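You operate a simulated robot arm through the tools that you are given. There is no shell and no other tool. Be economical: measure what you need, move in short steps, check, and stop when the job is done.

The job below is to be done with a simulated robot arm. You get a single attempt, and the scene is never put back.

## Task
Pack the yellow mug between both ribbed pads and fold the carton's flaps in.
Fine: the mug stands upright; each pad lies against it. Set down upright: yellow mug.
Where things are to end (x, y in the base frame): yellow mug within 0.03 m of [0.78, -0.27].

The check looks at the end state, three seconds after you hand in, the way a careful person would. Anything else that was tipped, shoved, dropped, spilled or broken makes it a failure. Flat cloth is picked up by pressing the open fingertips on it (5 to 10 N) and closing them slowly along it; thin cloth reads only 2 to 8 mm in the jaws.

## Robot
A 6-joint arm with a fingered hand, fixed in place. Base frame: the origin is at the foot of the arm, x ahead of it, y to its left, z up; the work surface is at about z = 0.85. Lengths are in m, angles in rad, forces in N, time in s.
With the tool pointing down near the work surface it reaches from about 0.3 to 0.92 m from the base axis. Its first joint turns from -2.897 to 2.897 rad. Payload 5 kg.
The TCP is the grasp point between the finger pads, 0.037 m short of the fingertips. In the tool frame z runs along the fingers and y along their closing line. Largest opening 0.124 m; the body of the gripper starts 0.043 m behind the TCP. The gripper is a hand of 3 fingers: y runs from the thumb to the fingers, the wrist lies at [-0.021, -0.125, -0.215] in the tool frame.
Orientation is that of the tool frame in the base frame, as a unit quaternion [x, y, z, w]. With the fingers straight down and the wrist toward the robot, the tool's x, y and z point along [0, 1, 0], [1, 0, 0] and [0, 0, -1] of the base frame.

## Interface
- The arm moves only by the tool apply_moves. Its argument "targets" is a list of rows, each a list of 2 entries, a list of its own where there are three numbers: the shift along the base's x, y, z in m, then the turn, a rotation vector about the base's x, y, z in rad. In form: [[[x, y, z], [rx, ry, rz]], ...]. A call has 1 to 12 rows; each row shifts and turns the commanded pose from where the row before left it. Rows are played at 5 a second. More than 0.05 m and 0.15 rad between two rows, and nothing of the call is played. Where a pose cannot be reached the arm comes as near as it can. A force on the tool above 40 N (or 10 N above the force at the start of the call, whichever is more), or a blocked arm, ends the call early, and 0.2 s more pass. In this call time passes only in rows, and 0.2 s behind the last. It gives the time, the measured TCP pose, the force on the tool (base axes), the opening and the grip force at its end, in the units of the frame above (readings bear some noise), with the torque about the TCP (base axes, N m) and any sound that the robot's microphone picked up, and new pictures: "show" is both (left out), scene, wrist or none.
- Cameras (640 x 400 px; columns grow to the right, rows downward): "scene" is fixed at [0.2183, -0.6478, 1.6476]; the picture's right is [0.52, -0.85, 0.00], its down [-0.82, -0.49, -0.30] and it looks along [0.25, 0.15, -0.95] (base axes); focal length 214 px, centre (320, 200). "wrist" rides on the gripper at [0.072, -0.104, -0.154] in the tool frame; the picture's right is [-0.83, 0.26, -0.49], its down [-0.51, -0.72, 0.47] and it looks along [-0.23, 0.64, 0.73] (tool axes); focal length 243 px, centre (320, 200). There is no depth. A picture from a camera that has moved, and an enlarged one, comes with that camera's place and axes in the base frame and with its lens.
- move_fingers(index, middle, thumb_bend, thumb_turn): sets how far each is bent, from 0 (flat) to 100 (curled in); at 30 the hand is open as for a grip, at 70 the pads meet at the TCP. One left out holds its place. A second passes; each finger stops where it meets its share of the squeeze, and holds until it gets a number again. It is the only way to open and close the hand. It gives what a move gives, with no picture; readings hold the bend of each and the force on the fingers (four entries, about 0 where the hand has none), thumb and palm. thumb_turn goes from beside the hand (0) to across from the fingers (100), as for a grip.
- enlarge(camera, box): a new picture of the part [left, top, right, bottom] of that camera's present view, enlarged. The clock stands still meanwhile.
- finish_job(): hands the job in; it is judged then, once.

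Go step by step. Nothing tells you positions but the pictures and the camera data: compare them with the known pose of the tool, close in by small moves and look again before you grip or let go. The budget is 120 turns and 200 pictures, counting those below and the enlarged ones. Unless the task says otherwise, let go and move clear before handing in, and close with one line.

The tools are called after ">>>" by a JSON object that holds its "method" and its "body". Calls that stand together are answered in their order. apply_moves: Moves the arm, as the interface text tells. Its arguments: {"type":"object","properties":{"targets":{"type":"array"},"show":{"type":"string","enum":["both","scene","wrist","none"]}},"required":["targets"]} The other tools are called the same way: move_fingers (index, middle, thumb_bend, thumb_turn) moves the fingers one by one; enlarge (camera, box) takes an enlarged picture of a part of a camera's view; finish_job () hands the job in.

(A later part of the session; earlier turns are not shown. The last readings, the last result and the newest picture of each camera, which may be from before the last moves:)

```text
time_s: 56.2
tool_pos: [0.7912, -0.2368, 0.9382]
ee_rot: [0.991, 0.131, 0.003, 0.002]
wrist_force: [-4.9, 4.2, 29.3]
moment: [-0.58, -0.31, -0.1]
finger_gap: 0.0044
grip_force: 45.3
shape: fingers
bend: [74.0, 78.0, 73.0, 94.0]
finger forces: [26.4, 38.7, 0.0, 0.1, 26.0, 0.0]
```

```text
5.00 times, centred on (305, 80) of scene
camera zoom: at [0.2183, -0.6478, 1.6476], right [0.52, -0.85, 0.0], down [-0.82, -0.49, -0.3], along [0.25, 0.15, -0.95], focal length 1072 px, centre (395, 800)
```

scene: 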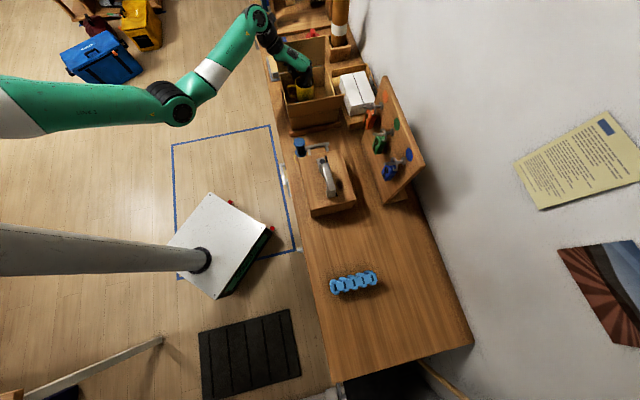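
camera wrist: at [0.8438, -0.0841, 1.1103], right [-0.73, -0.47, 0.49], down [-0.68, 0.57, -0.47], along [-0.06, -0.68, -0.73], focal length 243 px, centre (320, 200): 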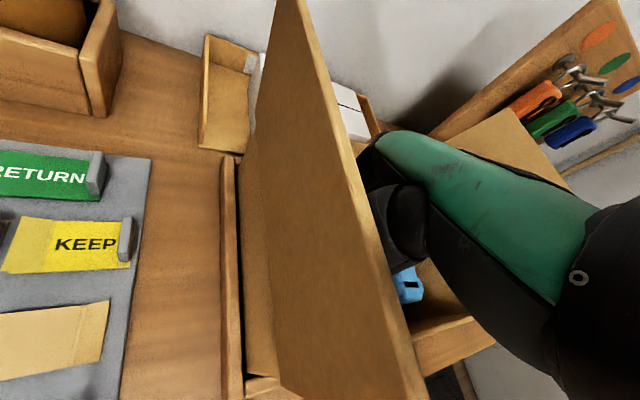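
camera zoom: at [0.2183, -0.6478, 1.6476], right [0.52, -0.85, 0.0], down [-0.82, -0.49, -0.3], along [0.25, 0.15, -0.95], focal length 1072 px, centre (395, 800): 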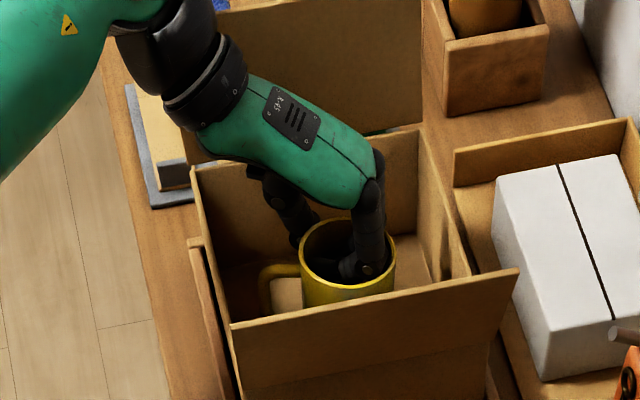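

The mug is seated. I'll ease off the press and open the fingers gently.

>>> {"method": "apply_moves", "body": {"targets": [[[0, 0, 0.003], [0, 0, 0]]], "show": "none"}}

>>> {"method": "move_fingers", "body": {"index": 64, "middle": 64, "thumb_bend": 64}}

>>> {"method": "move_fingers", "body": {"index": 55, "middle": 55, "thumb_bend": 56}}

>>> {"method": "enlarge", "body": {"camera": "scene", "box": [260, 40, 350, 120]}}

```text
time_s: 56.6
tool_pos: [0.7908, -0.237, 0.937]
ee_rot: [0.991, 0.131, 0.001, 0.001]
wrist_force: [0.5, 0.9, 20.5]
moment: [-0.47, -0.52, -0.05]
finger_gap: 0.0044
grip_force: 42.9
shape: fingers
bend: [74.0, 78.0, 73.0, 94.0]
finger forces: [29.3, 30.9, 0.0, 0.0, 25.1, 0.1]
```

```text
time_s: 57.6
tool_pos: [0.7898, -0.2367, 0.9371]
ee_rot: [0.991, 0.131, 0.001, 0.0]
wrist_force: [-0.5, -0.3, 1.1]
moment: [-0.01, 0.02, 0.01]
finger_gap: 0.024
grip_force: 0.3
shape: fingers
bend: [64.0, 64.0, 64.0, 97.0]
finger forces: [0.6, 0.0, 0.0, 0.1, 0.1, 0.1]
```

```text
time_s: 58.6
tool_pos: [0.7906, -0.2376, 0.9372]
ee_rot: [0.991, 0.132, 0.0, 0.0]
wrist_force: [-0.3, 0.5, 0.8]
moment: [-0.03, -0.01, 0.01]
finger_gap: 0.0502
grip_force: 0.3
shape: fingers
bend: [55.0, 55.0, 56.0, 97.0]
finger forces: [0.1, 0.9, 0.0, 0.0, 0.0, 0.0]
```

```text
5.00 times, centred on (305, 80) of scene
camera zoom: at [0.2183, -0.6478, 1.6476], right [0.52, -0.85, 0.0], down [-0.82, -0.49, -0.3], along [0.25, 0.15, -0.95], focal length 1072 px, centre (395, 800)
```

zoom: 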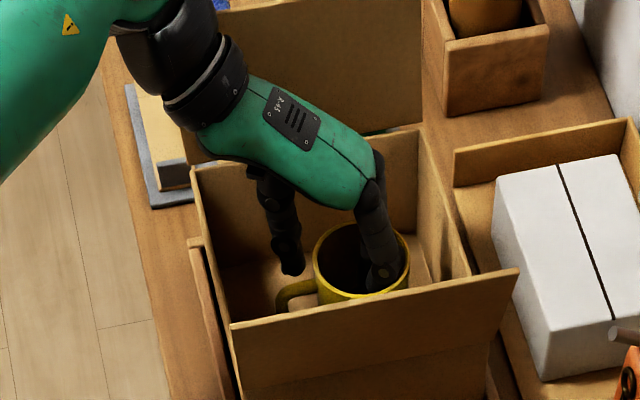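

The mug stands at about (0.785, -0.276), within tolerance. One finger lightly touches its inner wall, so I'll shift off it and rise straight out.

>>> {"method": "apply_moves", "body": {"targets": [[[-0.006, -0.002, 0], [0, 0, 0]], [[0, 0, 0.015], [0, 0, 0]], [[0, 0, 0.03], [0, 0, 0]], [[0, 0, 0.04], [0, 0, 0]], [[0, 0, 0.045], [0, 0, 0]], [[0, 0, 0.045], [0, 0, 0]], [[0, 0, 0.045], [0, 0, 0]], [[0, 0, 0.045], [0, 0, 0]]]}}

>>> {"method": "enlarge", "body": {"camera": "scene", "box": [260, 40, 350, 120]}}

>>> {"method": "enlarge", "body": {"camera": "wrist", "box": [140, 160, 440, 390]}}

```text
time_s: 60.4
tool_pos: [0.7854, -0.2389, 1.2014]
ee_rot: [0.991, 0.133, 0.0, 0.0]
wrist_force: [-0.1, 0.5, -1.2]
moment: [0.01, 0.01, -0.01]
finger_gap: 0.0501
grip_force: 0.1
shape: fingers
bend: [55.0, 55.0, 56.0, 97.0]
finger forces: [0.0, 0.1, 0.1, 0.0, 0.0, 0.0]
camera wrist: at [0.8281, -0.118, 1.3555], right [-0.73, -0.47, 0.49], down [-0.68, 0.56, -0.47], along [-0.06, -0.68, -0.73], focal length 243 px, centre (320, 200)
```

scene: 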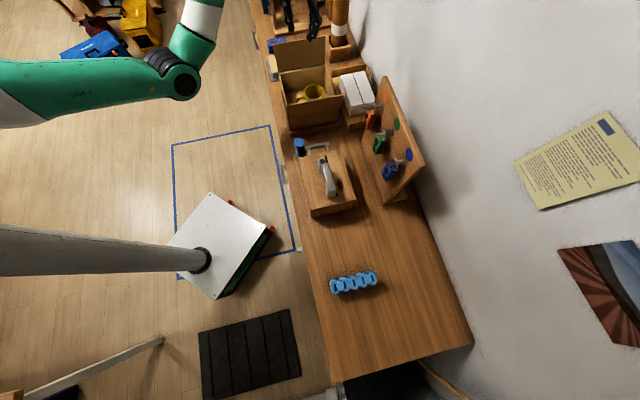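
wrist: 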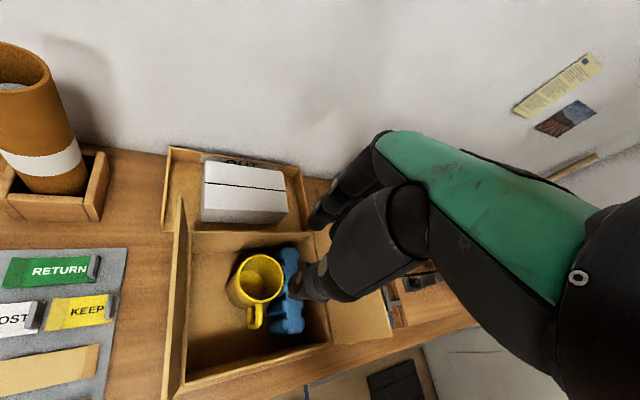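

```text
5.00 times, centred on (305, 80) of scene
camera zoom: at [0.2183, -0.6478, 1.6476], right [0.52, -0.85, 0.0], down [-0.82, -0.49, -0.3], along [0.25, 0.15, -0.95], focal length 1072 px, centre (395, 800)
```

zoom: 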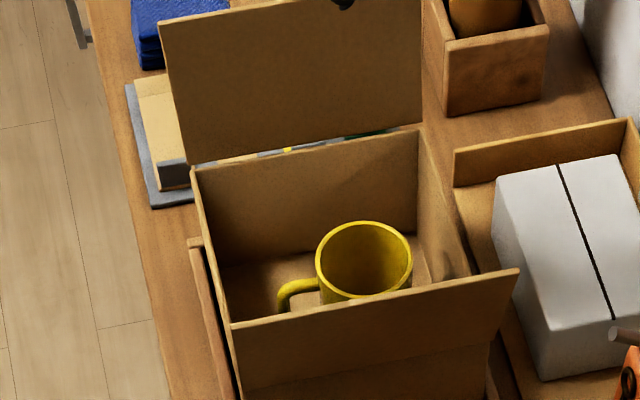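

```text
1.74 times, centred on (290, 275) of wrist
camera zoom: at [0.8281, -0.118, 1.3555], right [-0.73, -0.47, 0.49], down [-0.68, 0.56, -0.47], along [-0.06, -0.68, -0.73], focal length 422 px, centre (372, 70)
```

zoom: 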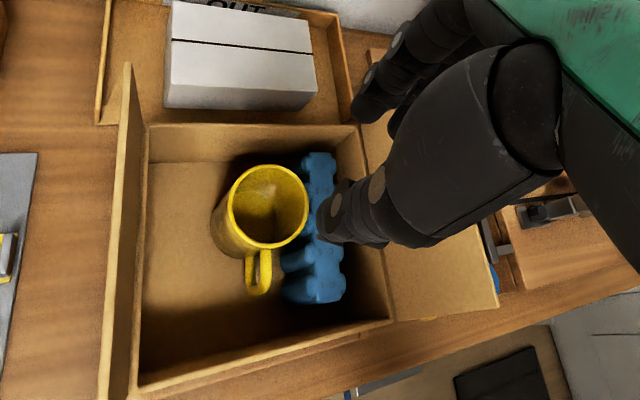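

The mug stands upright against pad A, at about (0.787, -0.276), with roughly 0.07 m free on the far side for pad B. I'll fetch pad B, gripping it off-centre so the thumb later comes down beside the mug rather than into it.

>>> {"method": "apply_moves", "body": {"targets": [[[-0.0372, -0.0323, 0], [0, 0, -0.0656]], [[-0.0372, -0.0323, 0], [0, 0, -0.0656]], [[-0.0372, -0.0323, 0], [0, 0, -0.0656]], [[-0.0372, -0.0323, 0], [0, 0, -0.0656]], [[-0.0372, -0.0323, 0], [0, 0, -0.0656]], [[-0.0372, -0.0323, 0], [0, 0, -0.0656]], [[-0.0372, -0.0323, 0], [0, 0, -0.0656]], [[-0.0372, -0.0323, 0], [0, 0, -0.0656]], [[-0.0372, -0.0323, 0], [0, 0, -0.0656]]], "show": "none"}}

>>> {"method": "apply_moves", "body": {"targets": [[[-0.0264, -0.0367, 0], [0, 0, -0.0656]], [[-0.0264, -0.0367, 0], [0, 0, -0.0656]], [[-0.0264, -0.0367, 0], [0, 0, -0.0656]], [[-0.0264, -0.0367, -0.02], [0, 0, -0.0656]], [[-0.0264, -0.0367, -0.02], [0, 0, -0.0656]], [[-0.0264, -0.0367, -0.02], [0, 0, -0.0656]], [[-0.0264, -0.0367, -0.02], [0, 0, -0.0656]]]}}

>>> {"method": "enlarge", "body": {"camera": "scene", "box": [300, 230, 400, 310]}}

```text
time_s: 62.4
tool_pos: [0.4673, -0.5463, 1.1798]
ee_rot: [0.987, -0.163, 0.001, -0.001]
wrist_force: [-0.5, -0.1, 0.2]
moment: [-0.03, 0.01, 0.01]
finger_gap: 0.0502
grip_force: 0.0
shape: fingers
bend: [55.0, 55.0, 56.0, 97.0]
finger forces: [0.0, 0.1, 0.1, 0.0, 0.0, 0.1]
out of reach, approached as far as the arm can: row 3, 4, 5, 6
```

```text
time_s: 64.0
tool_pos: [0.2819, -0.8071, 1.1022]
ee_rot: [0.923, -0.384, 0.0, 0.0]
wrist_force: [-0.4, 0.2, 0.0]
moment: [0.0, -0.04, 0.0]
finger_gap: 0.0507
grip_force: 0.1
shape: fingers
bend: [55.0, 55.0, 56.0, 97.0]
finger forces: [0.1, 0.1, 0.0, 0.0, 0.0, 0.1]
camera wrist: at [0.407, -0.7852, 1.2566], right [-0.77, 0.4, 0.49], down [0.15, 0.87, -0.47], along [-0.62, -0.29, -0.73], focal length 243 px, centre (320, 200)
```

scene: 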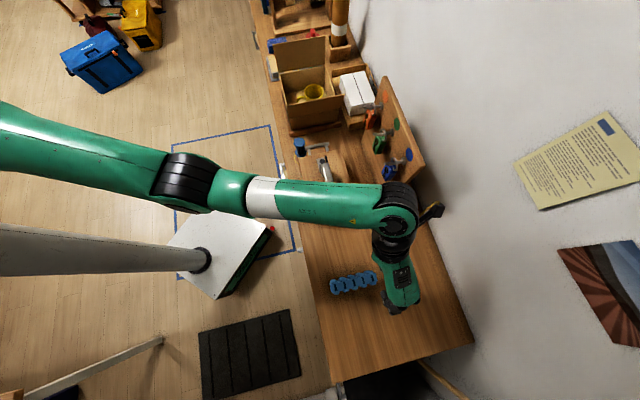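
wrist: 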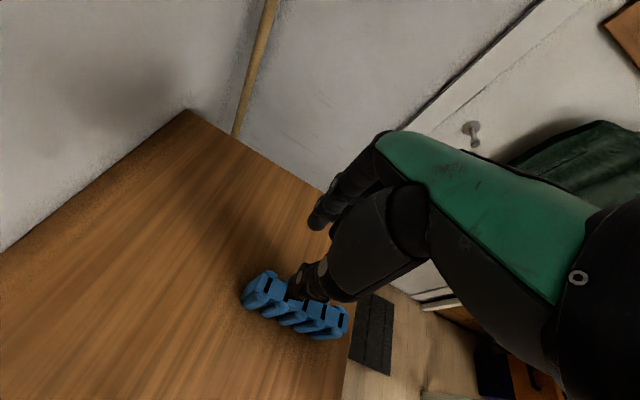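

```text
5.00 times, centred on (350, 270) of scene
camera zoom: at [0.2183, -0.6478, 1.6476], right [0.52, -0.85, 0.0], down [-0.82, -0.49, -0.3], along [0.25, 0.15, -0.95], focal length 1072 px, centre (170, -150)
```

zoom: 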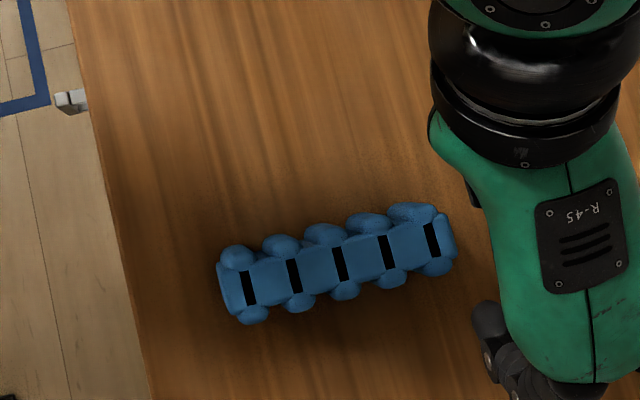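

Pad B reads at centre (0.233, -0.762), axis -45°, and this spot is reachable. I'll open the hand, slide to the grip point 0.033 m off the pad's centre, and lower.

>>> {"method": "move_fingers", "body": {"index": 46, "middle": 46, "thumb_bend": 46}}

>>> {"method": "apply_moves", "body": {"targets": [[[-0.0125, 0.011, -0.02], [0, 0, 0]], [[-0.0125, 0.011, -0.02], [0, 0, 0]], [[0, 0, -0.035], [0, 0, 0]], [[0, 0, -0.035], [0, 0, 0]], [[0, 0, -0.035], [0, 0, 0]], [[0, 0, -0.028], [0, 0, 0]]]}}

>>> {"method": "enlarge", "body": {"camera": "wrist", "box": [200, 140, 420, 390]}}

```text
time_s: 65.0
tool_pos: [0.2817, -0.8069, 1.1022]
ee_rot: [0.923, -0.384, 0.0, 0.0]
wrist_force: [-0.8, -0.2, -0.2]
moment: [-0.01, -0.02, 0.0]
finger_gap: 0.0795
grip_force: 0.1
shape: fingers
bend: [46.0, 46.0, 46.0, 97.0]
finger forces: [0.0, 0.0, 0.1, 0.0, 0.1, 0.0]
```

```text
time_s: 66.4
tool_pos: [0.2562, -0.7844, 0.9257]
ee_rot: [0.924, -0.384, 0.001, 0.0]
wrist_force: [0.5, -0.2, -0.1]
moment: [0.0, 0.03, -0.02]
finger_gap: 0.0799
grip_force: 0.1
shape: fingers
bend: [46.0, 46.0, 46.0, 97.0]
finger forces: [0.0, 0.1, 0.0, 0.1, 0.1, 0.0]
camera wrist: at [0.3805, -0.762, 1.08], right [-0.77, 0.4, 0.49], down [0.15, 0.87, -0.47], along [-0.62, -0.29, -0.73], focal length 243 px, centre (320, 200)
```

scene: 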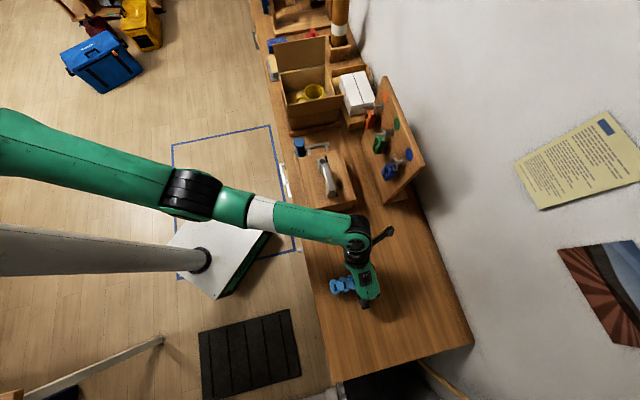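
wrist: 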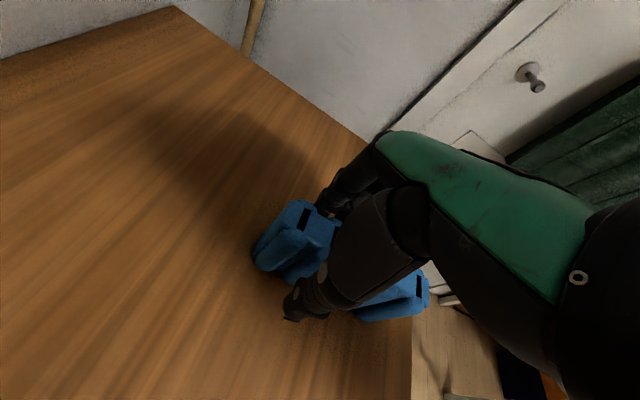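

```text
1.60 times, centred on (310, 265) of wrist
camera zoom: at [0.3805, -0.762, 1.08], right [-0.77, 0.4, 0.49], down [0.15, 0.87, -0.47], along [-0.62, -0.29, -0.73], focal length 388 px, centre (336, 96)
```

zoom: 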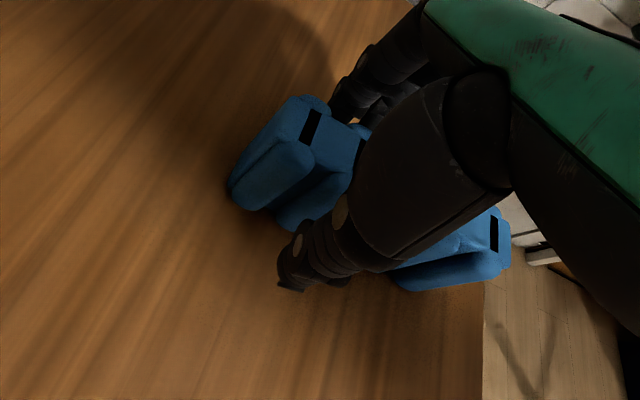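

The hand straddles pad B correctly. I'll close and grip firmly, then lift.

>>> {"method": "move_fingers", "body": {"index": 58, "middle": 58, "thumb_bend": 58}}

>>> {"method": "move_fingers", "body": {"index": 69, "middle": 69, "thumb_bend": 68}}

>>> {"method": "apply_moves", "body": {"targets": [[[0, 0, 0.02], [0, 0, 0]], [[0, 0, 0.03], [0, 0, 0]], [[0, 0, 0.04], [0, 0, 0]]]}}

>>> {"method": "enlarge", "body": {"camera": "wrist", "box": [200, 140, 420, 390]}}

```text
time_s: 67.4
tool_pos: [0.2552, -0.7857, 0.926]
ee_rot: [0.924, -0.383, 0.0, 0.001]
wrist_force: [0.7, 0.1, 0.2]
moment: [0.01, 0.02, 0.03]
finger_gap: 0.0479
grip_force: 1.1
shape: fingers
bend: [56.0, 57.0, 56.0, 97.0]
finger forces: [0.4, 0.5, 0.1, 0.0, 0.8, 0.0]
```

```text
time_s: 68.4
tool_pos: [0.2566, -0.7851, 0.9274]
ee_rot: [0.924, -0.383, 0.0, 0.0]
wrist_force: [-0.1, 0.3, 0.1]
moment: [0.06, 0.03, -0.02]
finger_gap: 0.0444
grip_force: 17.8
shape: fingers
bend: [60.0, 63.0, 58.0, 96.0]
finger forces: [9.0, 8.3, 0.1, 0.0, 17.2, 0.0]
```

```text
time_s: 69.2
tool_pos: [0.258, -0.7828, 1.0162]
ee_rot: [0.923, -0.384, 0.0, 0.0]
wrist_force: [0.1, -0.5, -0.5]
moment: [-0.01, -0.06, 0.02]
finger_gap: 0.0443
grip_force: 16.9
shape: fingers
bend: [60.0, 63.0, 58.0, 96.0]
finger forces: [9.4, 7.9, 0.0, 0.0, 17.1, 0.0]
camera wrist: at [0.3835, -0.7603, 1.1709], right [-0.77, 0.4, 0.49], down [0.15, 0.87, -0.47], along [-0.62, -0.29, -0.73], focal length 243 px, centre (320, 200)
```

scene: 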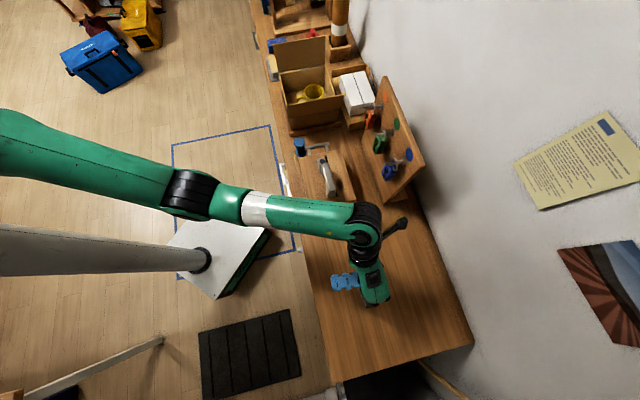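
wrist: 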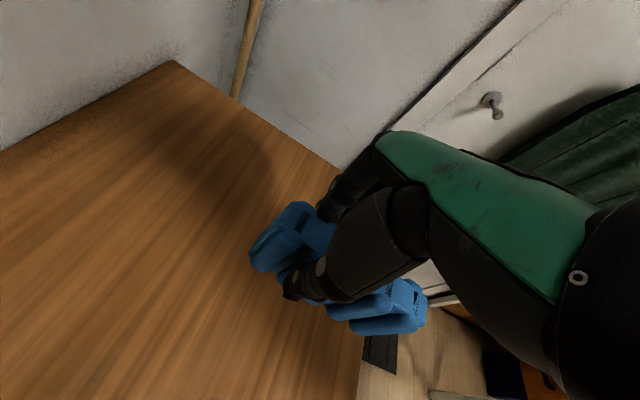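

```text
1.60 times, centred on (310, 265) of wrist
camera zoom: at [0.3835, -0.7603, 1.1709], right [-0.77, 0.4, 0.49], down [0.15, 0.87, -0.47], along [-0.62, -0.29, -0.73], focal length 388 px, centre (336, 96)
```

zoom: 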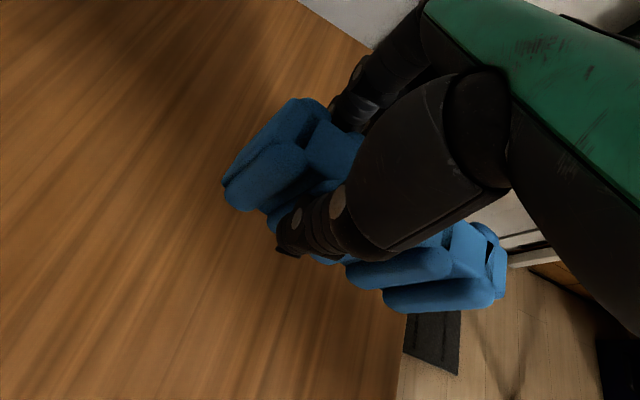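

Pad B is held, drooping only slightly at its long end. I'll raise it and swing toward the carton with the half turn.

>>> {"method": "apply_moves", "body": {"targets": [[[0.01, 0.015, 0.045], [0, 0, 0]], [[0.01, 0.015, 0.045], [0, 0, 0]], [[0.01, 0.015, 0.045], [0, 0, 0.148]], [[0.01, 0.015, 0.045], [0, 0, 0.148]], [[0.027, 0.0266, 0.01], [0, 0, 0.148]], [[0.027, 0.0266, 0.01], [0, 0, 0.148]], [[0.027, 0.0266, 0], [0, 0, 0.148]], [[0.027, 0.0266, 0], [0, 0, 0.148]], [[0.027, 0.0266, 0], [0, 0, 0.148]], [[0.027, 0.0266, 0], [0, 0, 0.148]], [[0.027, 0.0266, 0], [0, 0, 0.148]], [[0.027, 0.0266, 0], [0, 0, 0.148]]], "show": "none"}}

```text
time_s: 71.8
tool_pos: [0.5152, -0.5085, 1.2169]
ee_rot: [0.94, 0.341, 0.0, 0.001]
wrist_force: [0.2, -0.8, 0.3]
moment: [0.03, -0.02, 0.03]
finger_gap: 0.0442
grip_force: 16.8
shape: fingers
bend: [60.0, 63.0, 58.0, 96.0]
finger forces: [9.2, 7.7, 0.1, 0.0, 16.9, 0.0]
```

The pad is still held and on course. I'll finish the turn and arrive above the far side of the carton.

>>> {"method": "apply_moves", "body": {"targets": [[[0.0227, 0.0269, 0], [0, 0, 0.1369]], [[0.0227, 0.0269, 0], [0, 0, 0.1369]], [[0.0227, 0.0269, 0], [0, 0, 0.1369]], [[0.0227, 0.0269, 0], [0, 0, 0.1369]], [[0.0227, 0.0269, 0], [0, 0, 0.1369]], [[0.0227, 0.0269, 0], [0, 0, 0.1369]], [[0.0227, 0.0269, 0], [0, 0, 0.1369]], [[0.0227, 0.0269, 0], [0, 0, 0.1369]], [[0.0227, 0.0269, 0], [0, 0, 0.1369]], [[0.0227, 0.0269, 0], [0, 0, 0.1369]], [[0.0227, 0.0269, 0], [0, 0, 0.1369]], [[0.0227, 0.0269, 0], [0, 0, 0.1369]]]}}

>>> {"method": "enlarge", "body": {"camera": "scene", "box": [240, 0, 400, 140]}}

>>> {"method": "enlarge", "body": {"camera": "wrist", "box": [120, 120, 440, 390]}}

```text
time_s: 74.4
tool_pos: [0.786, -0.1868, 1.2188]
ee_rot: [0.392, 0.92, 0.0, 0.001]
wrist_force: [-0.2, -0.5, -0.4]
moment: [0.01, -0.03, -0.03]
finger_gap: 0.0444
grip_force: 17.0
shape: fingers
bend: [60.0, 63.0, 58.0, 96.0]
finger forces: [9.3, 7.6, 0.0, 0.0, 16.9, 0.1]
camera wrist: at [0.6612, -0.2061, 1.3735], right [0.76, -0.42, 0.49], down [-0.17, -0.87, -0.47], along [0.62, 0.28, -0.73], focal length 243 px, centre (320, 200)
```

scene: 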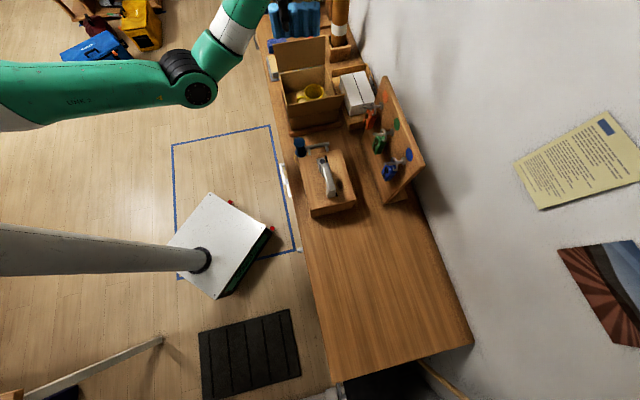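
wrist: 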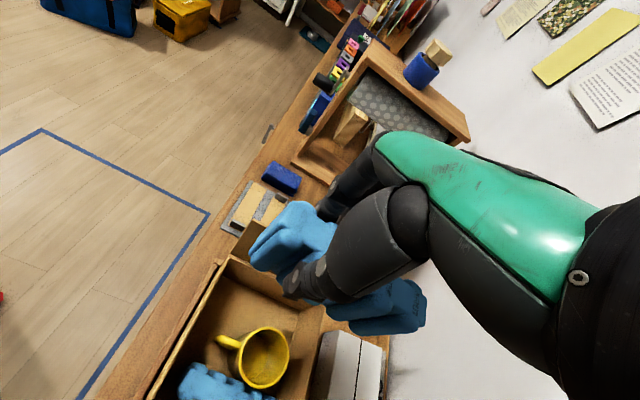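

```text
2.86 times, centred on (320, 70) of scene
camera zoom: at [0.2183, -0.6478, 1.6476], right [0.52, -0.85, 0.0], down [-0.82, -0.49, -0.3], along [0.25, 0.15, -0.95], focal length 613 px, centre (320, 571)
```

zoom: 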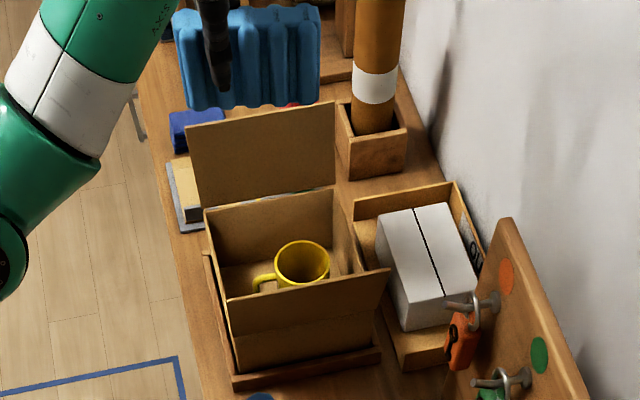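

```text
1.48 times, centred on (280, 255) of wrist
camera zoom: at [0.6612, -0.2061, 1.3735], right [0.76, -0.42, 0.49], down [-0.17, -0.87, -0.47], along [0.62, 0.28, -0.73], focal length 359 px, centre (379, 118)
```

zoom: 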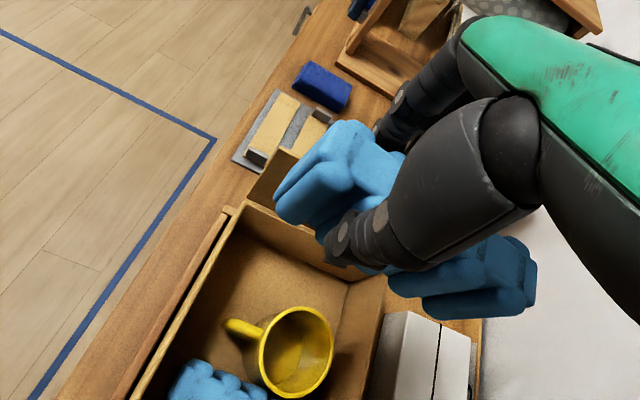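

The pad is level but turned about 8° from the carton walls and sits a bit far left. I'll zoom in on the carton to fix the far wall before lowering.

>>> {"method": "enlarge", "body": {"camera": "wrist", "box": [140, 220, 340, 400]}}

>>> {"method": "enlarge", "body": {"camera": "scene", "box": [280, 40, 350, 100]}}

```text
2.22 times, centred on (240, 310) of wrist
camera zoom: at [0.6612, -0.2061, 1.3735], right [0.76, -0.42, 0.49], down [-0.17, -0.87, -0.47], along [0.62, 0.28, -0.73], focal length 539 px, centre (498, -44)
```

zoom: 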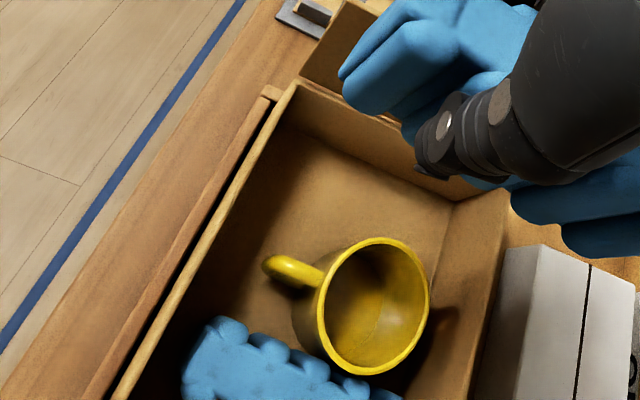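

```text
6.67 times, centred on (315, 70) of scene
camera zoom: at [0.2183, -0.6478, 1.6476], right [0.52, -0.85, 0.0], down [-0.82, -0.49, -0.3], along [0.25, 0.15, -0.95], focal length 1430 px, centre (353, 1067)
```

zoom: 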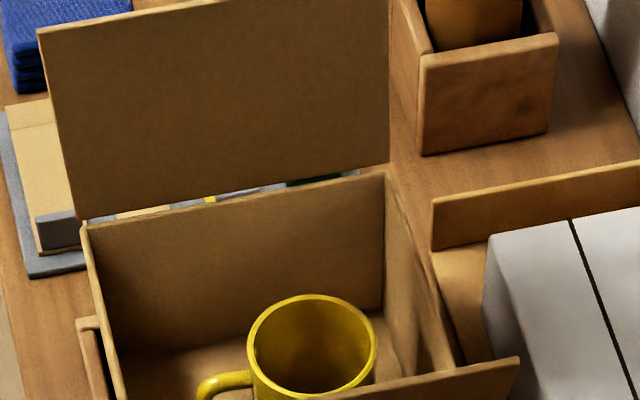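

The far inner wall is about 0.107 m from centre and the mug's far side about 0.034 m, leaving 0.073 m. I'll turn the pad square, trim sideways, and lower partway.

>>> {"method": "apply_moves", "body": {"targets": [[[0.004, -0.0015, -0.02], [0, 0, 0.065]], [[0.004, -0.0015, -0.03], [0, 0, 0.065]], [[0, 0, -0.04], [0, 0, 0]], [[0, 0, -0.04], [0, 0, 0]], [[0, 0, -0.025], [0, 0, 0]]]}}

>>> {"method": "enlarge", "body": {"camera": "scene", "box": [260, 20, 360, 110]}}

>>> {"method": "enlarge", "body": {"camera": "wrist", "box": [140, 140, 440, 400]}}

```text
time_s: 75.6
tool_pos: [0.7936, -0.1931, 1.0608]
ee_rot: [0.332, 0.943, 0.0, 0.0]
wrist_force: [0.5, 0.7, -0.4]
moment: [-0.01, 0.01, -0.01]
finger_gap: 0.0442
grip_force: 16.8
shape: fingers
bend: [60.0, 63.0, 58.0, 96.0]
finger forces: [9.2, 7.5, 0.1, 0.0, 16.8, 0.0]
camera wrist: at [0.6726, -0.2271, 1.2145], right [0.81, -0.32, 0.49], down [-0.06, -0.88, -0.47], along [0.58, 0.35, -0.73], focal length 243 px, centre (320, 200)
```

scene: 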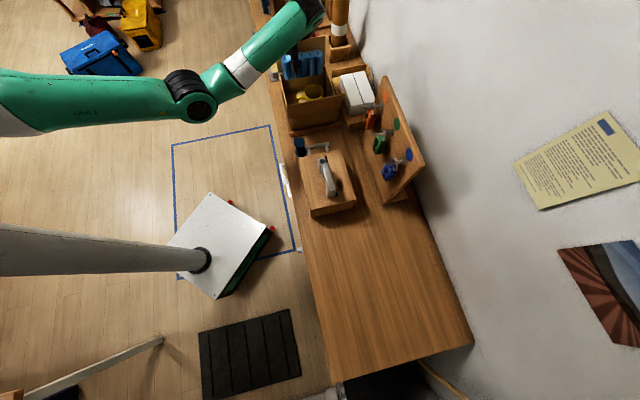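
wrist: 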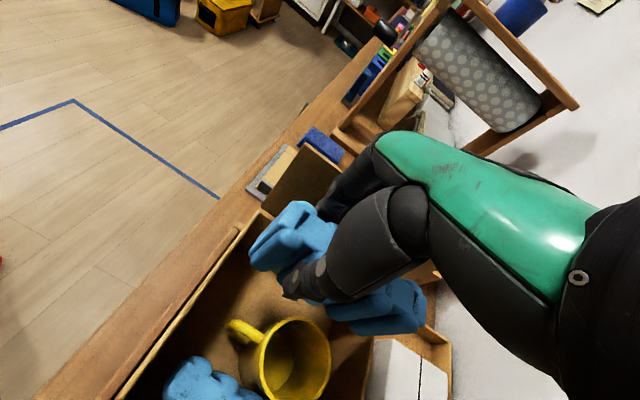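

```text
4.44 times, centred on (310, 65) of scene
camera zoom: at [0.2183, -0.6478, 1.6476], right [0.52, -0.85, 0.0], down [-0.82, -0.49, -0.3], along [0.25, 0.15, -0.95], focal length 953 px, centre (364, 800)
```

zoom: 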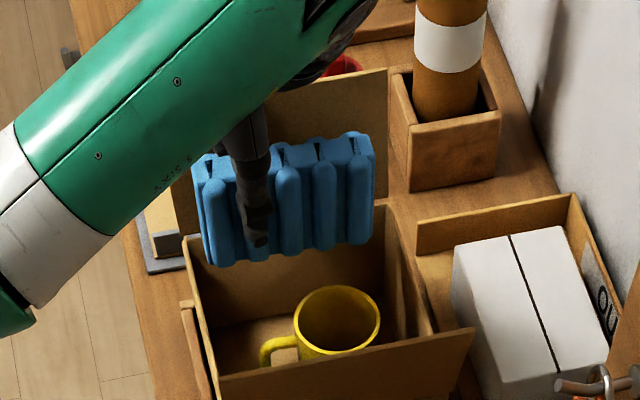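

```text
1.54 times, centred on (290, 270) of wrist
camera zoom: at [0.6726, -0.2271, 1.2145], right [0.81, -0.32, 0.49], down [-0.06, -0.88, -0.47], along [0.58, 0.35, -0.73], focal length 373 px, centre (366, 92)
```

zoom: 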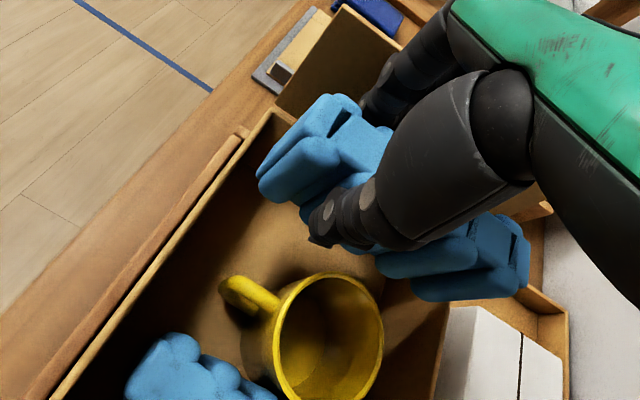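

The pad is now square with the carton, its near face about 0.037 m from centre, just beyond the mug. I'll lower it slowly, watching the force.

>>> {"method": "apply_moves", "body": {"targets": [[[0.001, 0.001, -0.02], [0, 0, 0]], [[0, 0, -0.02], [0, 0, 0]], [[0, 0, -0.015], [0, 0, 0]], [[0, 0, -0.015], [0, 0, 0]], [[0, 0, -0.015], [0, 0, 0]]]}}

>>> {"method": "enlarge", "body": {"camera": "scene", "box": [260, 20, 360, 110]}}

>>> {"method": "enlarge", "body": {"camera": "wrist", "box": [140, 140, 440, 400]}}

```text
time_s: 76.8
tool_pos: [0.7962, -0.1939, 0.9761]
ee_rot: [0.333, 0.943, -0.001, 0.0]
wrist_force: [-5.8, -8.0, 6.4]
moment: [0.0, -0.16, -0.02]
finger_gap: 0.0414
grip_force: 25.9
shape: fingers
bend: [62.0, 66.0, 59.0, 95.0]
finger forces: [7.2, 25.1, 0.1, 0.0, 18.6, 0.0]
camera wrist: at [0.6741, -0.2285, 1.1304], right [0.81, -0.32, 0.49], down [-0.06, -0.88, -0.47], along [0.58, 0.35, -0.73], focal length 243 px, centre (320, 200)
```

scene: 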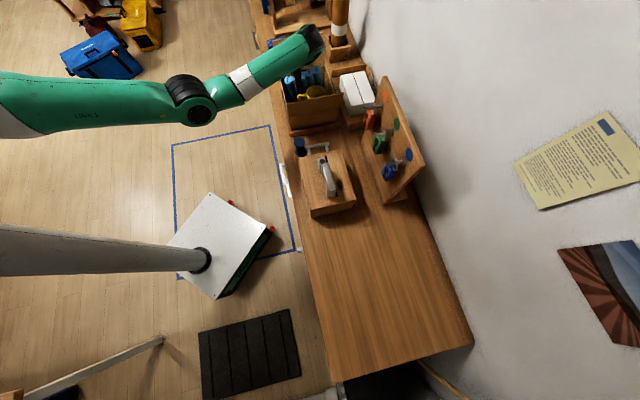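
wrist: 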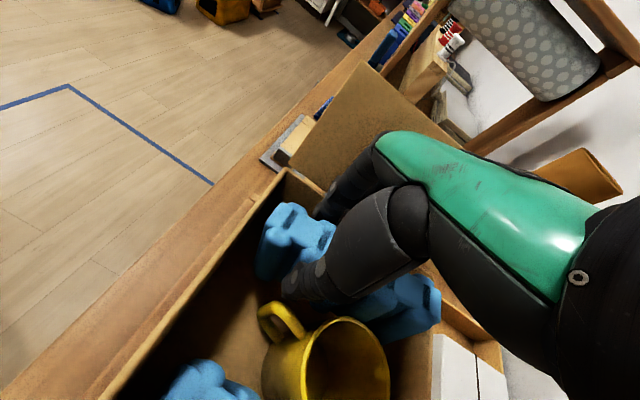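

```text
4.44 times, centred on (310, 65) of scene
camera zoom: at [0.2183, -0.6478, 1.6476], right [0.52, -0.85, 0.0], down [-0.82, -0.49, -0.3], along [0.25, 0.15, -0.95], focal length 953 px, centre (364, 800)
```

zoom: 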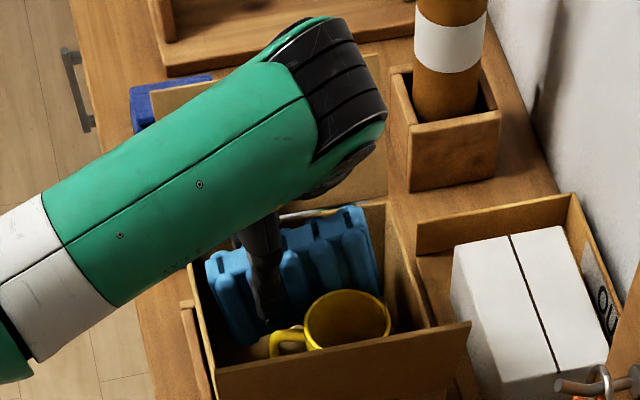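

```text
1.54 times, centred on (290, 270) of wrist
camera zoom: at [0.6741, -0.2285, 1.1304], right [0.81, -0.32, 0.49], down [-0.06, -0.88, -0.47], along [0.58, 0.35, -0.73], focal length 373 px, centre (366, 92)
```

zoom: 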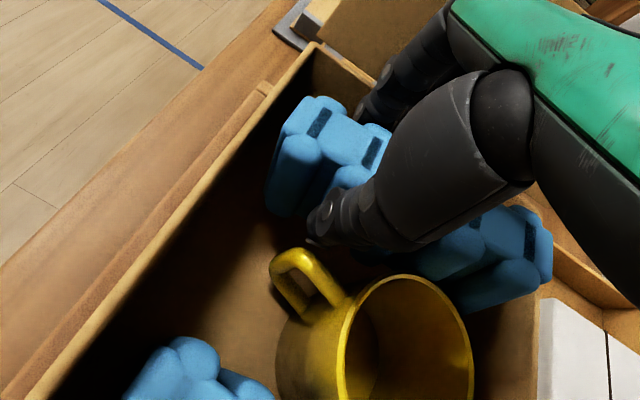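

The outer fingers have met the far wall. I'll lift slightly and move toward the mug by 8 mm to clear it.

>>> {"method": "apply_moves", "body": {"targets": [[[0, 0, 0.012], [0, 0, 0]], [[-0.003, -0.0028, 0.005], [0, 0, 0]], [[-0.003, -0.0028, 0], [0, 0, 0]]], "show": "none"}}

>>> {"method": "enlarge", "body": {"camera": "scene", "box": [260, 20, 360, 110]}}

>>> {"method": "enlarge", "body": {"camera": "wrist", "box": [200, 140, 440, 340]}}

```text
time_s: 77.6
tool_pos: [0.7909, -0.1967, 0.9934]
ee_rot: [0.333, 0.943, 0.0, -0.001]
wrist_force: [1.2, 0.7, 0.4]
moment: [0.06, 0.0, 0.08]
finger_gap: 0.0415
grip_force: 15.7
shape: fingers
bend: [62.0, 65.0, 59.0, 96.0]
finger forces: [8.8, 7.0, 0.0, 0.1, 15.0, 0.0]
```

```text
4.44 times, centred on (310, 65) of scene
camera zoom: at [0.2183, -0.6478, 1.6476], right [0.52, -0.85, 0.0], down [-0.82, -0.49, -0.3], along [0.25, 0.15, -0.95], focal length 953 px, centre (364, 800)
```

zoom: 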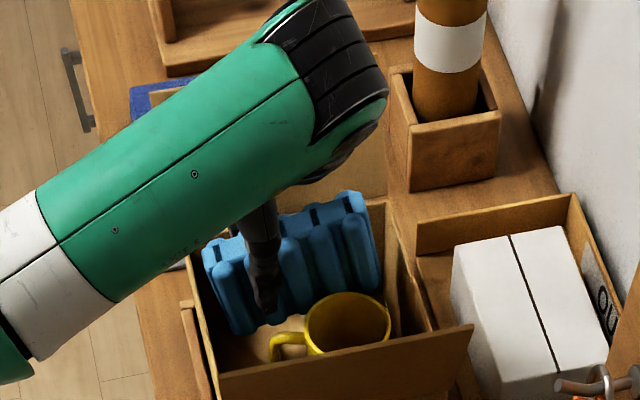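

```text
2.00 times, centred on (320, 240) of wrist
camera zoom: at [0.6691, -0.2316, 1.1479], right [0.81, -0.32, 0.49], down [-0.06, -0.88, -0.47], along [0.58, 0.35, -0.73], focal length 485 px, centre (320, 120)
```

zoom: 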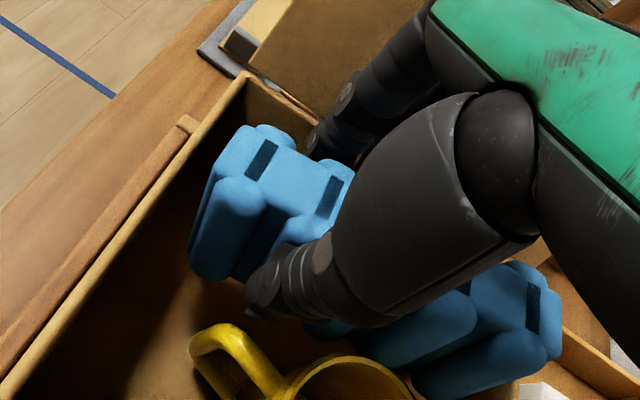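

The fingertips had caught the wall's top edge and the pad pitched a little in the grip. It is already beside the mug without touching it, so I'll try lowering again from here in small steps.

>>> {"method": "apply_moves", "body": {"targets": [[[0, 0, -0.012], [0, 0, 0]], [[0, 0, -0.01], [0, 0, 0]], [[0, 0, -0.008], [0, 0, 0]]], "show": "none"}}

>>> {"method": "enlarge", "body": {"camera": "scene", "box": [260, 20, 360, 110]}}

>>> {"method": "enlarge", "body": {"camera": "wrist", "box": [200, 140, 440, 340]}}

```text
time_s: 78.4
tool_pos: [0.7895, -0.1973, 0.9659]
ee_rot: [0.332, 0.943, -0.001, 0.001]
wrist_force: [-4.9, -2.9, 7.4]
moment: [0.2, -0.27, 0.09]
finger_gap: 0.0412
grip_force: 22.7
shape: fingers
bend: [62.0, 65.0, 59.0, 96.0]
finger forces: [7.9, 19.3, 0.0, 0.1, 17.9, 0.0]
```

```text
4.44 times, centred on (310, 65) of scene
camera zoom: at [0.2183, -0.6478, 1.6476], right [0.52, -0.85, 0.0], down [-0.82, -0.49, -0.3], along [0.25, 0.15, -0.95], focal length 953 px, centre (364, 800)
```

zoom: 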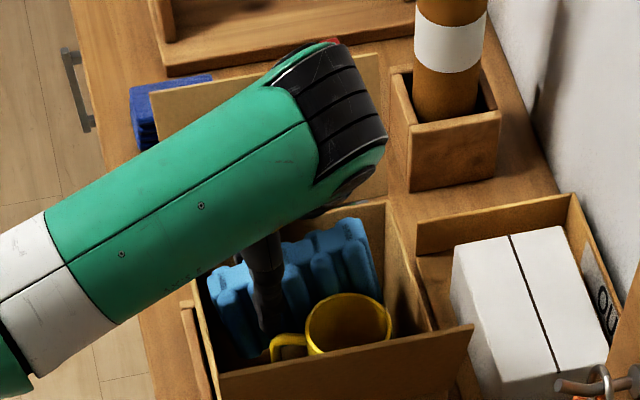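

```text
2.00 times, centred on (320, 240) of wrist
camera zoom: at [0.6682, -0.2326, 1.1199], right [0.81, -0.32, 0.49], down [-0.06, -0.88, -0.47], along [0.58, 0.35, -0.73], focal length 485 px, centre (320, 120)
```

zoom: 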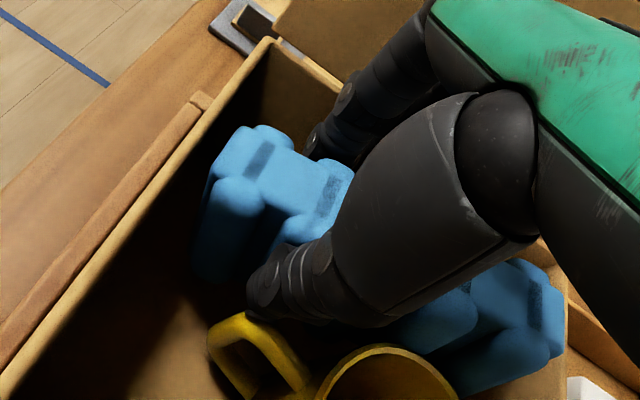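

The finger is now inside but rubbing the far wall. The pad's lower edge is low enough to nudge the mug safely, so I'll move 5 mm toward the mug and continue down.

>>> {"method": "apply_moves", "body": {"targets": [[[-0.002, -0.0018, 0], [0, 0, 0]], [[-0.002, -0.0018, 0], [0, 0, 0]]], "show": "none"}}

>>> {"method": "apply_moves", "body": {"targets": [[[0, 0, -0.007], [0, 0, 0]], [[0, 0, -0.007], [0, 0, 0]]], "show": "none"}}

>>> {"method": "enlarge", "body": {"camera": "wrist", "box": [140, 140, 440, 400]}}

>>> {"method": "enlarge", "body": {"camera": "scene", "box": [260, 20, 360, 110]}}

```text
time_s: 79.0
tool_pos: [0.7851, -0.1995, 0.9642]
ee_rot: [0.332, 0.943, 0.0, -0.001]
wrist_force: [1.4, 2.6, 1.5]
moment: [0.02, -0.12, 0.07]
finger_gap: 0.0412
grip_force: 16.3
shape: fingers
bend: [62.0, 64.0, 59.0, 96.0]
finger forces: [8.7, 8.0, 0.1, 0.0, 16.5, 0.0]
```

```text
time_s: 79.6
tool_pos: [0.7863, -0.2003, 0.9546]
ee_rot: [0.332, 0.943, 0.001, 0.003]
wrist_force: [-10.1, -4.7, 22.2]
moment: [0.81, -1.19, 0.1]
finger_gap: 0.0414
grip_force: 28.5
shape: fingers
bend: [62.0, 65.0, 59.0, 96.0]
finger forces: [8.2, 32.4, 0.1, 0.0, 17.1, 0.1]
```

```text
1.54 times, centred on (290, 270) of wrist
camera zoom: at [0.6636, -0.2366, 1.1071], right [0.81, -0.32, 0.5], down [-0.06, -0.88, -0.47], along [0.59, 0.35, -0.73], focal length 373 px, centre (366, 92)
```

zoom: 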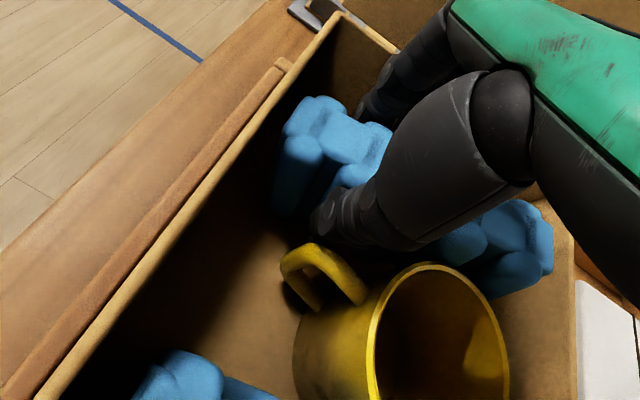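

```text
4.44 times, centred on (310, 65) of scene
camera zoom: at [0.2183, -0.6478, 1.6476], right [0.52, -0.85, 0.0], down [-0.82, -0.49, -0.3], along [0.25, 0.15, -0.95], focal length 953 px, centre (364, 800)
```

zoom: 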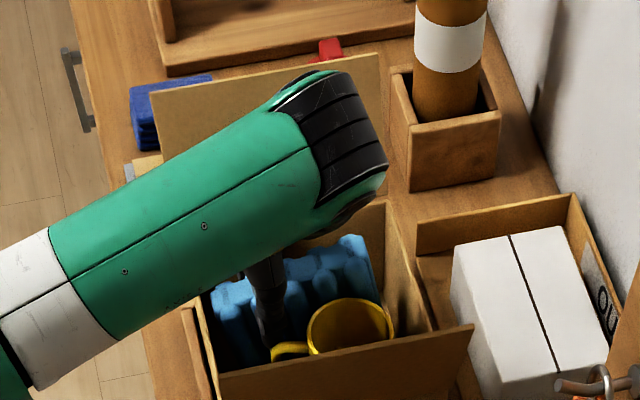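

The finger knuckle is now resting on the far wall's top, so no further descent here. The pad's lower edge is down at mug mid-height, so I'll ease up and slide 8 mm toward the mug, nudging mug and pad A together, and then lower.

>>> {"method": "apply_moves", "body": {"targets": [[[0, 0, 0.006], [0, 0, 0]], [[-0.003, -0.0029, 0], [0, 0, 0]], [[-0.003, -0.0029, 0], [0, 0, 0]]], "show": "none"}}

>>> {"method": "apply_moves", "body": {"targets": [[[0, 0, -0.006], [0, 0, 0]], [[0, 0, -0.005], [0, 0, 0]]], "show": "none"}}

>>> {"method": "enlarge", "body": {"camera": "wrist", "box": [140, 140, 440, 400]}}

>>> {"method": "enlarge", "body": {"camera": "scene", "box": [260, 20, 360, 110]}}

```text
time_s: 80.4
tool_pos: [0.7797, -0.2055, 0.9561]
ee_rot: [0.333, 0.943, 0.0, -0.001]
wrist_force: [1.5, 2.7, -0.7]
moment: [0.16, -0.09, 0.12]
finger_gap: 0.0409
grip_force: 16.9
shape: fingers
bend: [62.0, 64.0, 59.0, 96.0]
finger forces: [9.2, 8.0, 0.0, 0.0, 16.1, 0.0]
```

```text
time_s: 81.0
tool_pos: [0.78, -0.2067, 0.9481]
ee_rot: [0.334, 0.943, 0.0, 0.004]
wrist_force: [-7.5, -4.0, 20.5]
moment: [0.99, -1.22, -0.02]
finger_gap: 0.041
grip_force: 38.1
shape: fingers
bend: [61.0, 65.0, 60.0, 96.0]
finger forces: [9.3, 39.5, 0.1, 0.0, 27.3, 0.0]
```

```text
1.54 times, centred on (290, 270) of wrist
camera zoom: at [0.6575, -0.2418, 1.1015], right [0.81, -0.32, 0.5], down [-0.06, -0.88, -0.47], along [0.59, 0.35, -0.73], focal length 373 px, centre (366, 92)
```

zoom: 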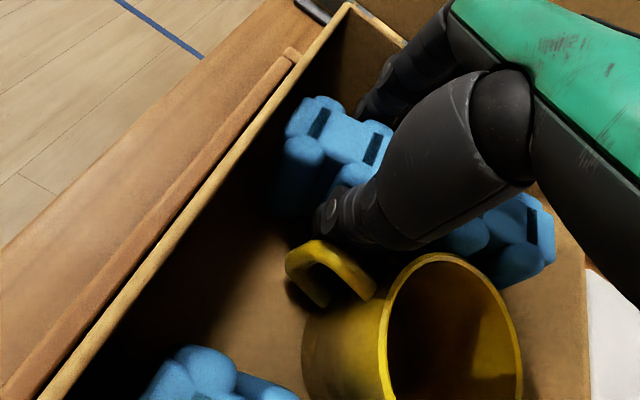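

```text
4.44 times, centred on (310, 65) of scene
camera zoom: at [0.2183, -0.6478, 1.6476], right [0.52, -0.85, 0.0], down [-0.82, -0.49, -0.3], along [0.25, 0.15, -0.95], focal length 953 px, centre (364, 800)
```

zoom: 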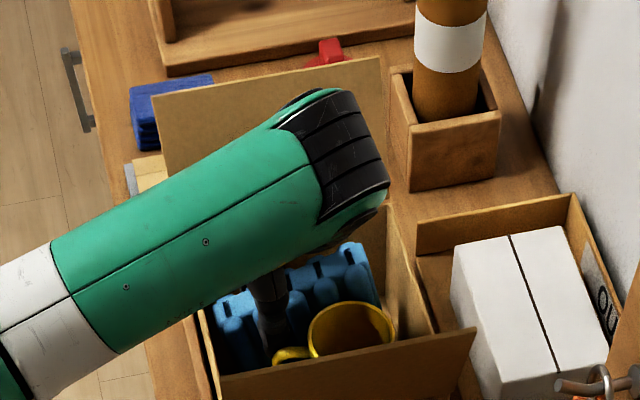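

The knuckle still bears on the wall, and the pad bottom is under 2 cm above the floor inside its slot. I'll unload, then open just the thumb so the pad slips down between mug and wall.

>>> {"method": "apply_moves", "body": {"targets": [[[0, 0, 0.004], [0, 0, 0]]], "show": "none"}}

>>> {"method": "move_fingers", "body": {"thumb_bend": 55}}

>>> {"method": "enlarge", "body": {"camera": "wrist", "box": [140, 140, 440, 400]}}

>>> {"method": "enlarge", "body": {"camera": "scene", "box": [260, 20, 360, 110]}}

```text
time_s: 81.4
tool_pos: [0.7784, -0.2058, 0.9475]
ee_rot: [0.332, 0.943, 0.0, -0.001]
wrist_force: [-1.3, -4.8, 1.9]
moment: [0.48, -0.43, -0.21]
finger_gap: 0.0406
grip_force: 33.3
shape: fingers
bend: [61.0, 65.0, 60.0, 97.0]
finger forces: [9.1, 30.9, 0.0, 0.0, 26.5, 0.1]
```

```text
time_s: 82.4
tool_pos: [0.7796, -0.2049, 0.9497]
ee_rot: [0.332, 0.943, 0.001, -0.001]
wrist_force: [-1.3, 4.4, -2.8]
moment: [0.48, -0.23, -0.11]
finger_gap: 0.0421
grip_force: 21.0
shape: fingers
bend: [63.0, 66.0, 54.0, 97.0]
finger forces: [5.3, 18.4, 0.0, 0.0, 17.8, 0.1]
```

```text
1.54 times, centred on (290, 270) of wrist
camera zoom: at [0.6578, -0.2405, 1.1026], right [0.81, -0.32, 0.49], down [-0.06, -0.88, -0.47], along [0.58, 0.35, -0.73], focal length 373 px, centre (366, 92)
```

zoom: 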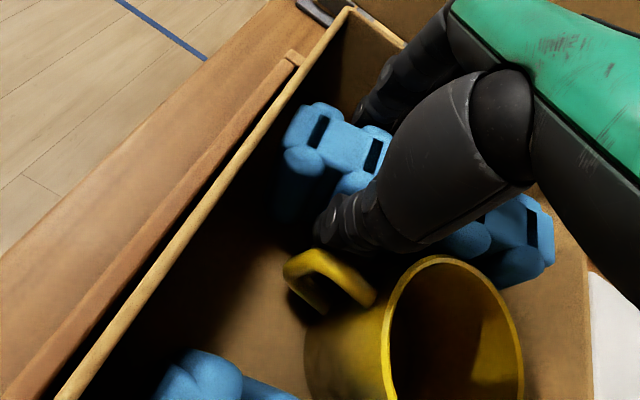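

```text
4.44 times, centred on (310, 65) of scene
camera zoom: at [0.2183, -0.6478, 1.6476], right [0.52, -0.85, 0.0], down [-0.82, -0.49, -0.3], along [0.25, 0.15, -0.95], focal length 953 px, centre (364, 800)
```

zoom: 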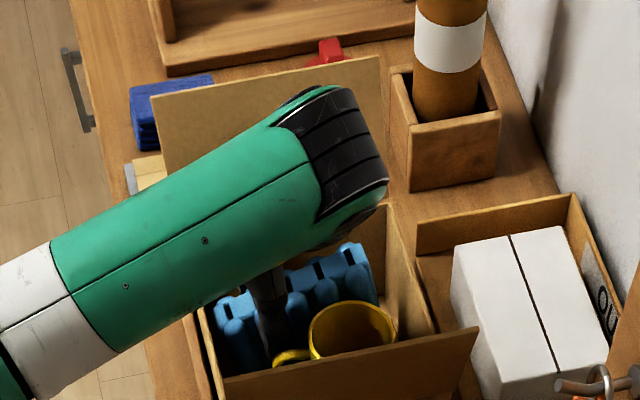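

The fingers followed the thumb and are still holding. I'll open all three slightly together.

>>> {"method": "move_fingers", "body": {"index": 57, "middle": 59, "thumb_bend": 51}}

>>> {"method": "enlarge", "body": {"camera": "wrist", "box": [140, 140, 440, 400]}}

>>> {"method": "enlarge", "body": {"camera": "scene", "box": [260, 20, 360, 110]}}

```text
time_s: 83.4
tool_pos: [0.7782, -0.2059, 0.9498]
ee_rot: [0.333, 0.943, 0.0, 0.001]
wrist_force: [-2.4, -5.1, 4.0]
moment: [0.21, -0.25, -0.19]
finger_gap: 0.0562
grip_force: 3.7
shape: fingers
bend: [56.0, 60.0, 51.0, 97.0]
finger forces: [0.0, 6.7, 0.1, 0.0, 0.1, 0.2]
```

```text
1.54 times, centred on (290, 270) of wrist
camera zoom: at [0.6577, -0.2413, 1.1034], right [0.81, -0.32, 0.49], down [-0.06, -0.88, -0.47], along [0.58, 0.35, -0.73], focal length 373 px, centre (366, 92)
```

zoom: 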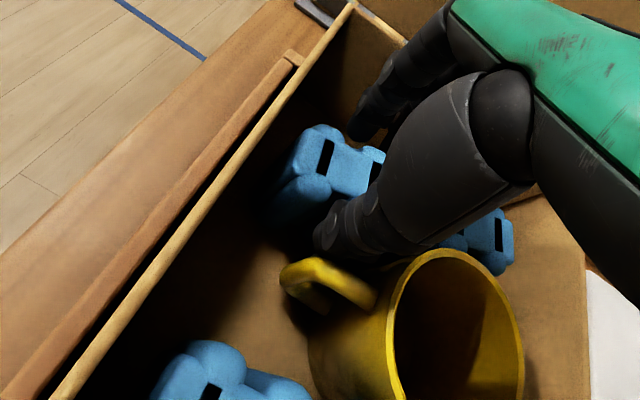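

```text
4.44 times, centred on (310, 65) of scene
camera zoom: at [0.2183, -0.6478, 1.6476], right [0.52, -0.85, 0.0], down [-0.82, -0.49, -0.3], along [0.25, 0.15, -0.95], focal length 953 px, centre (364, 800)
```

zoom: 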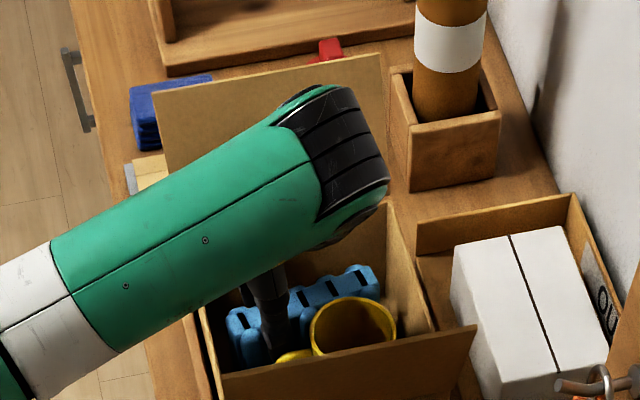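

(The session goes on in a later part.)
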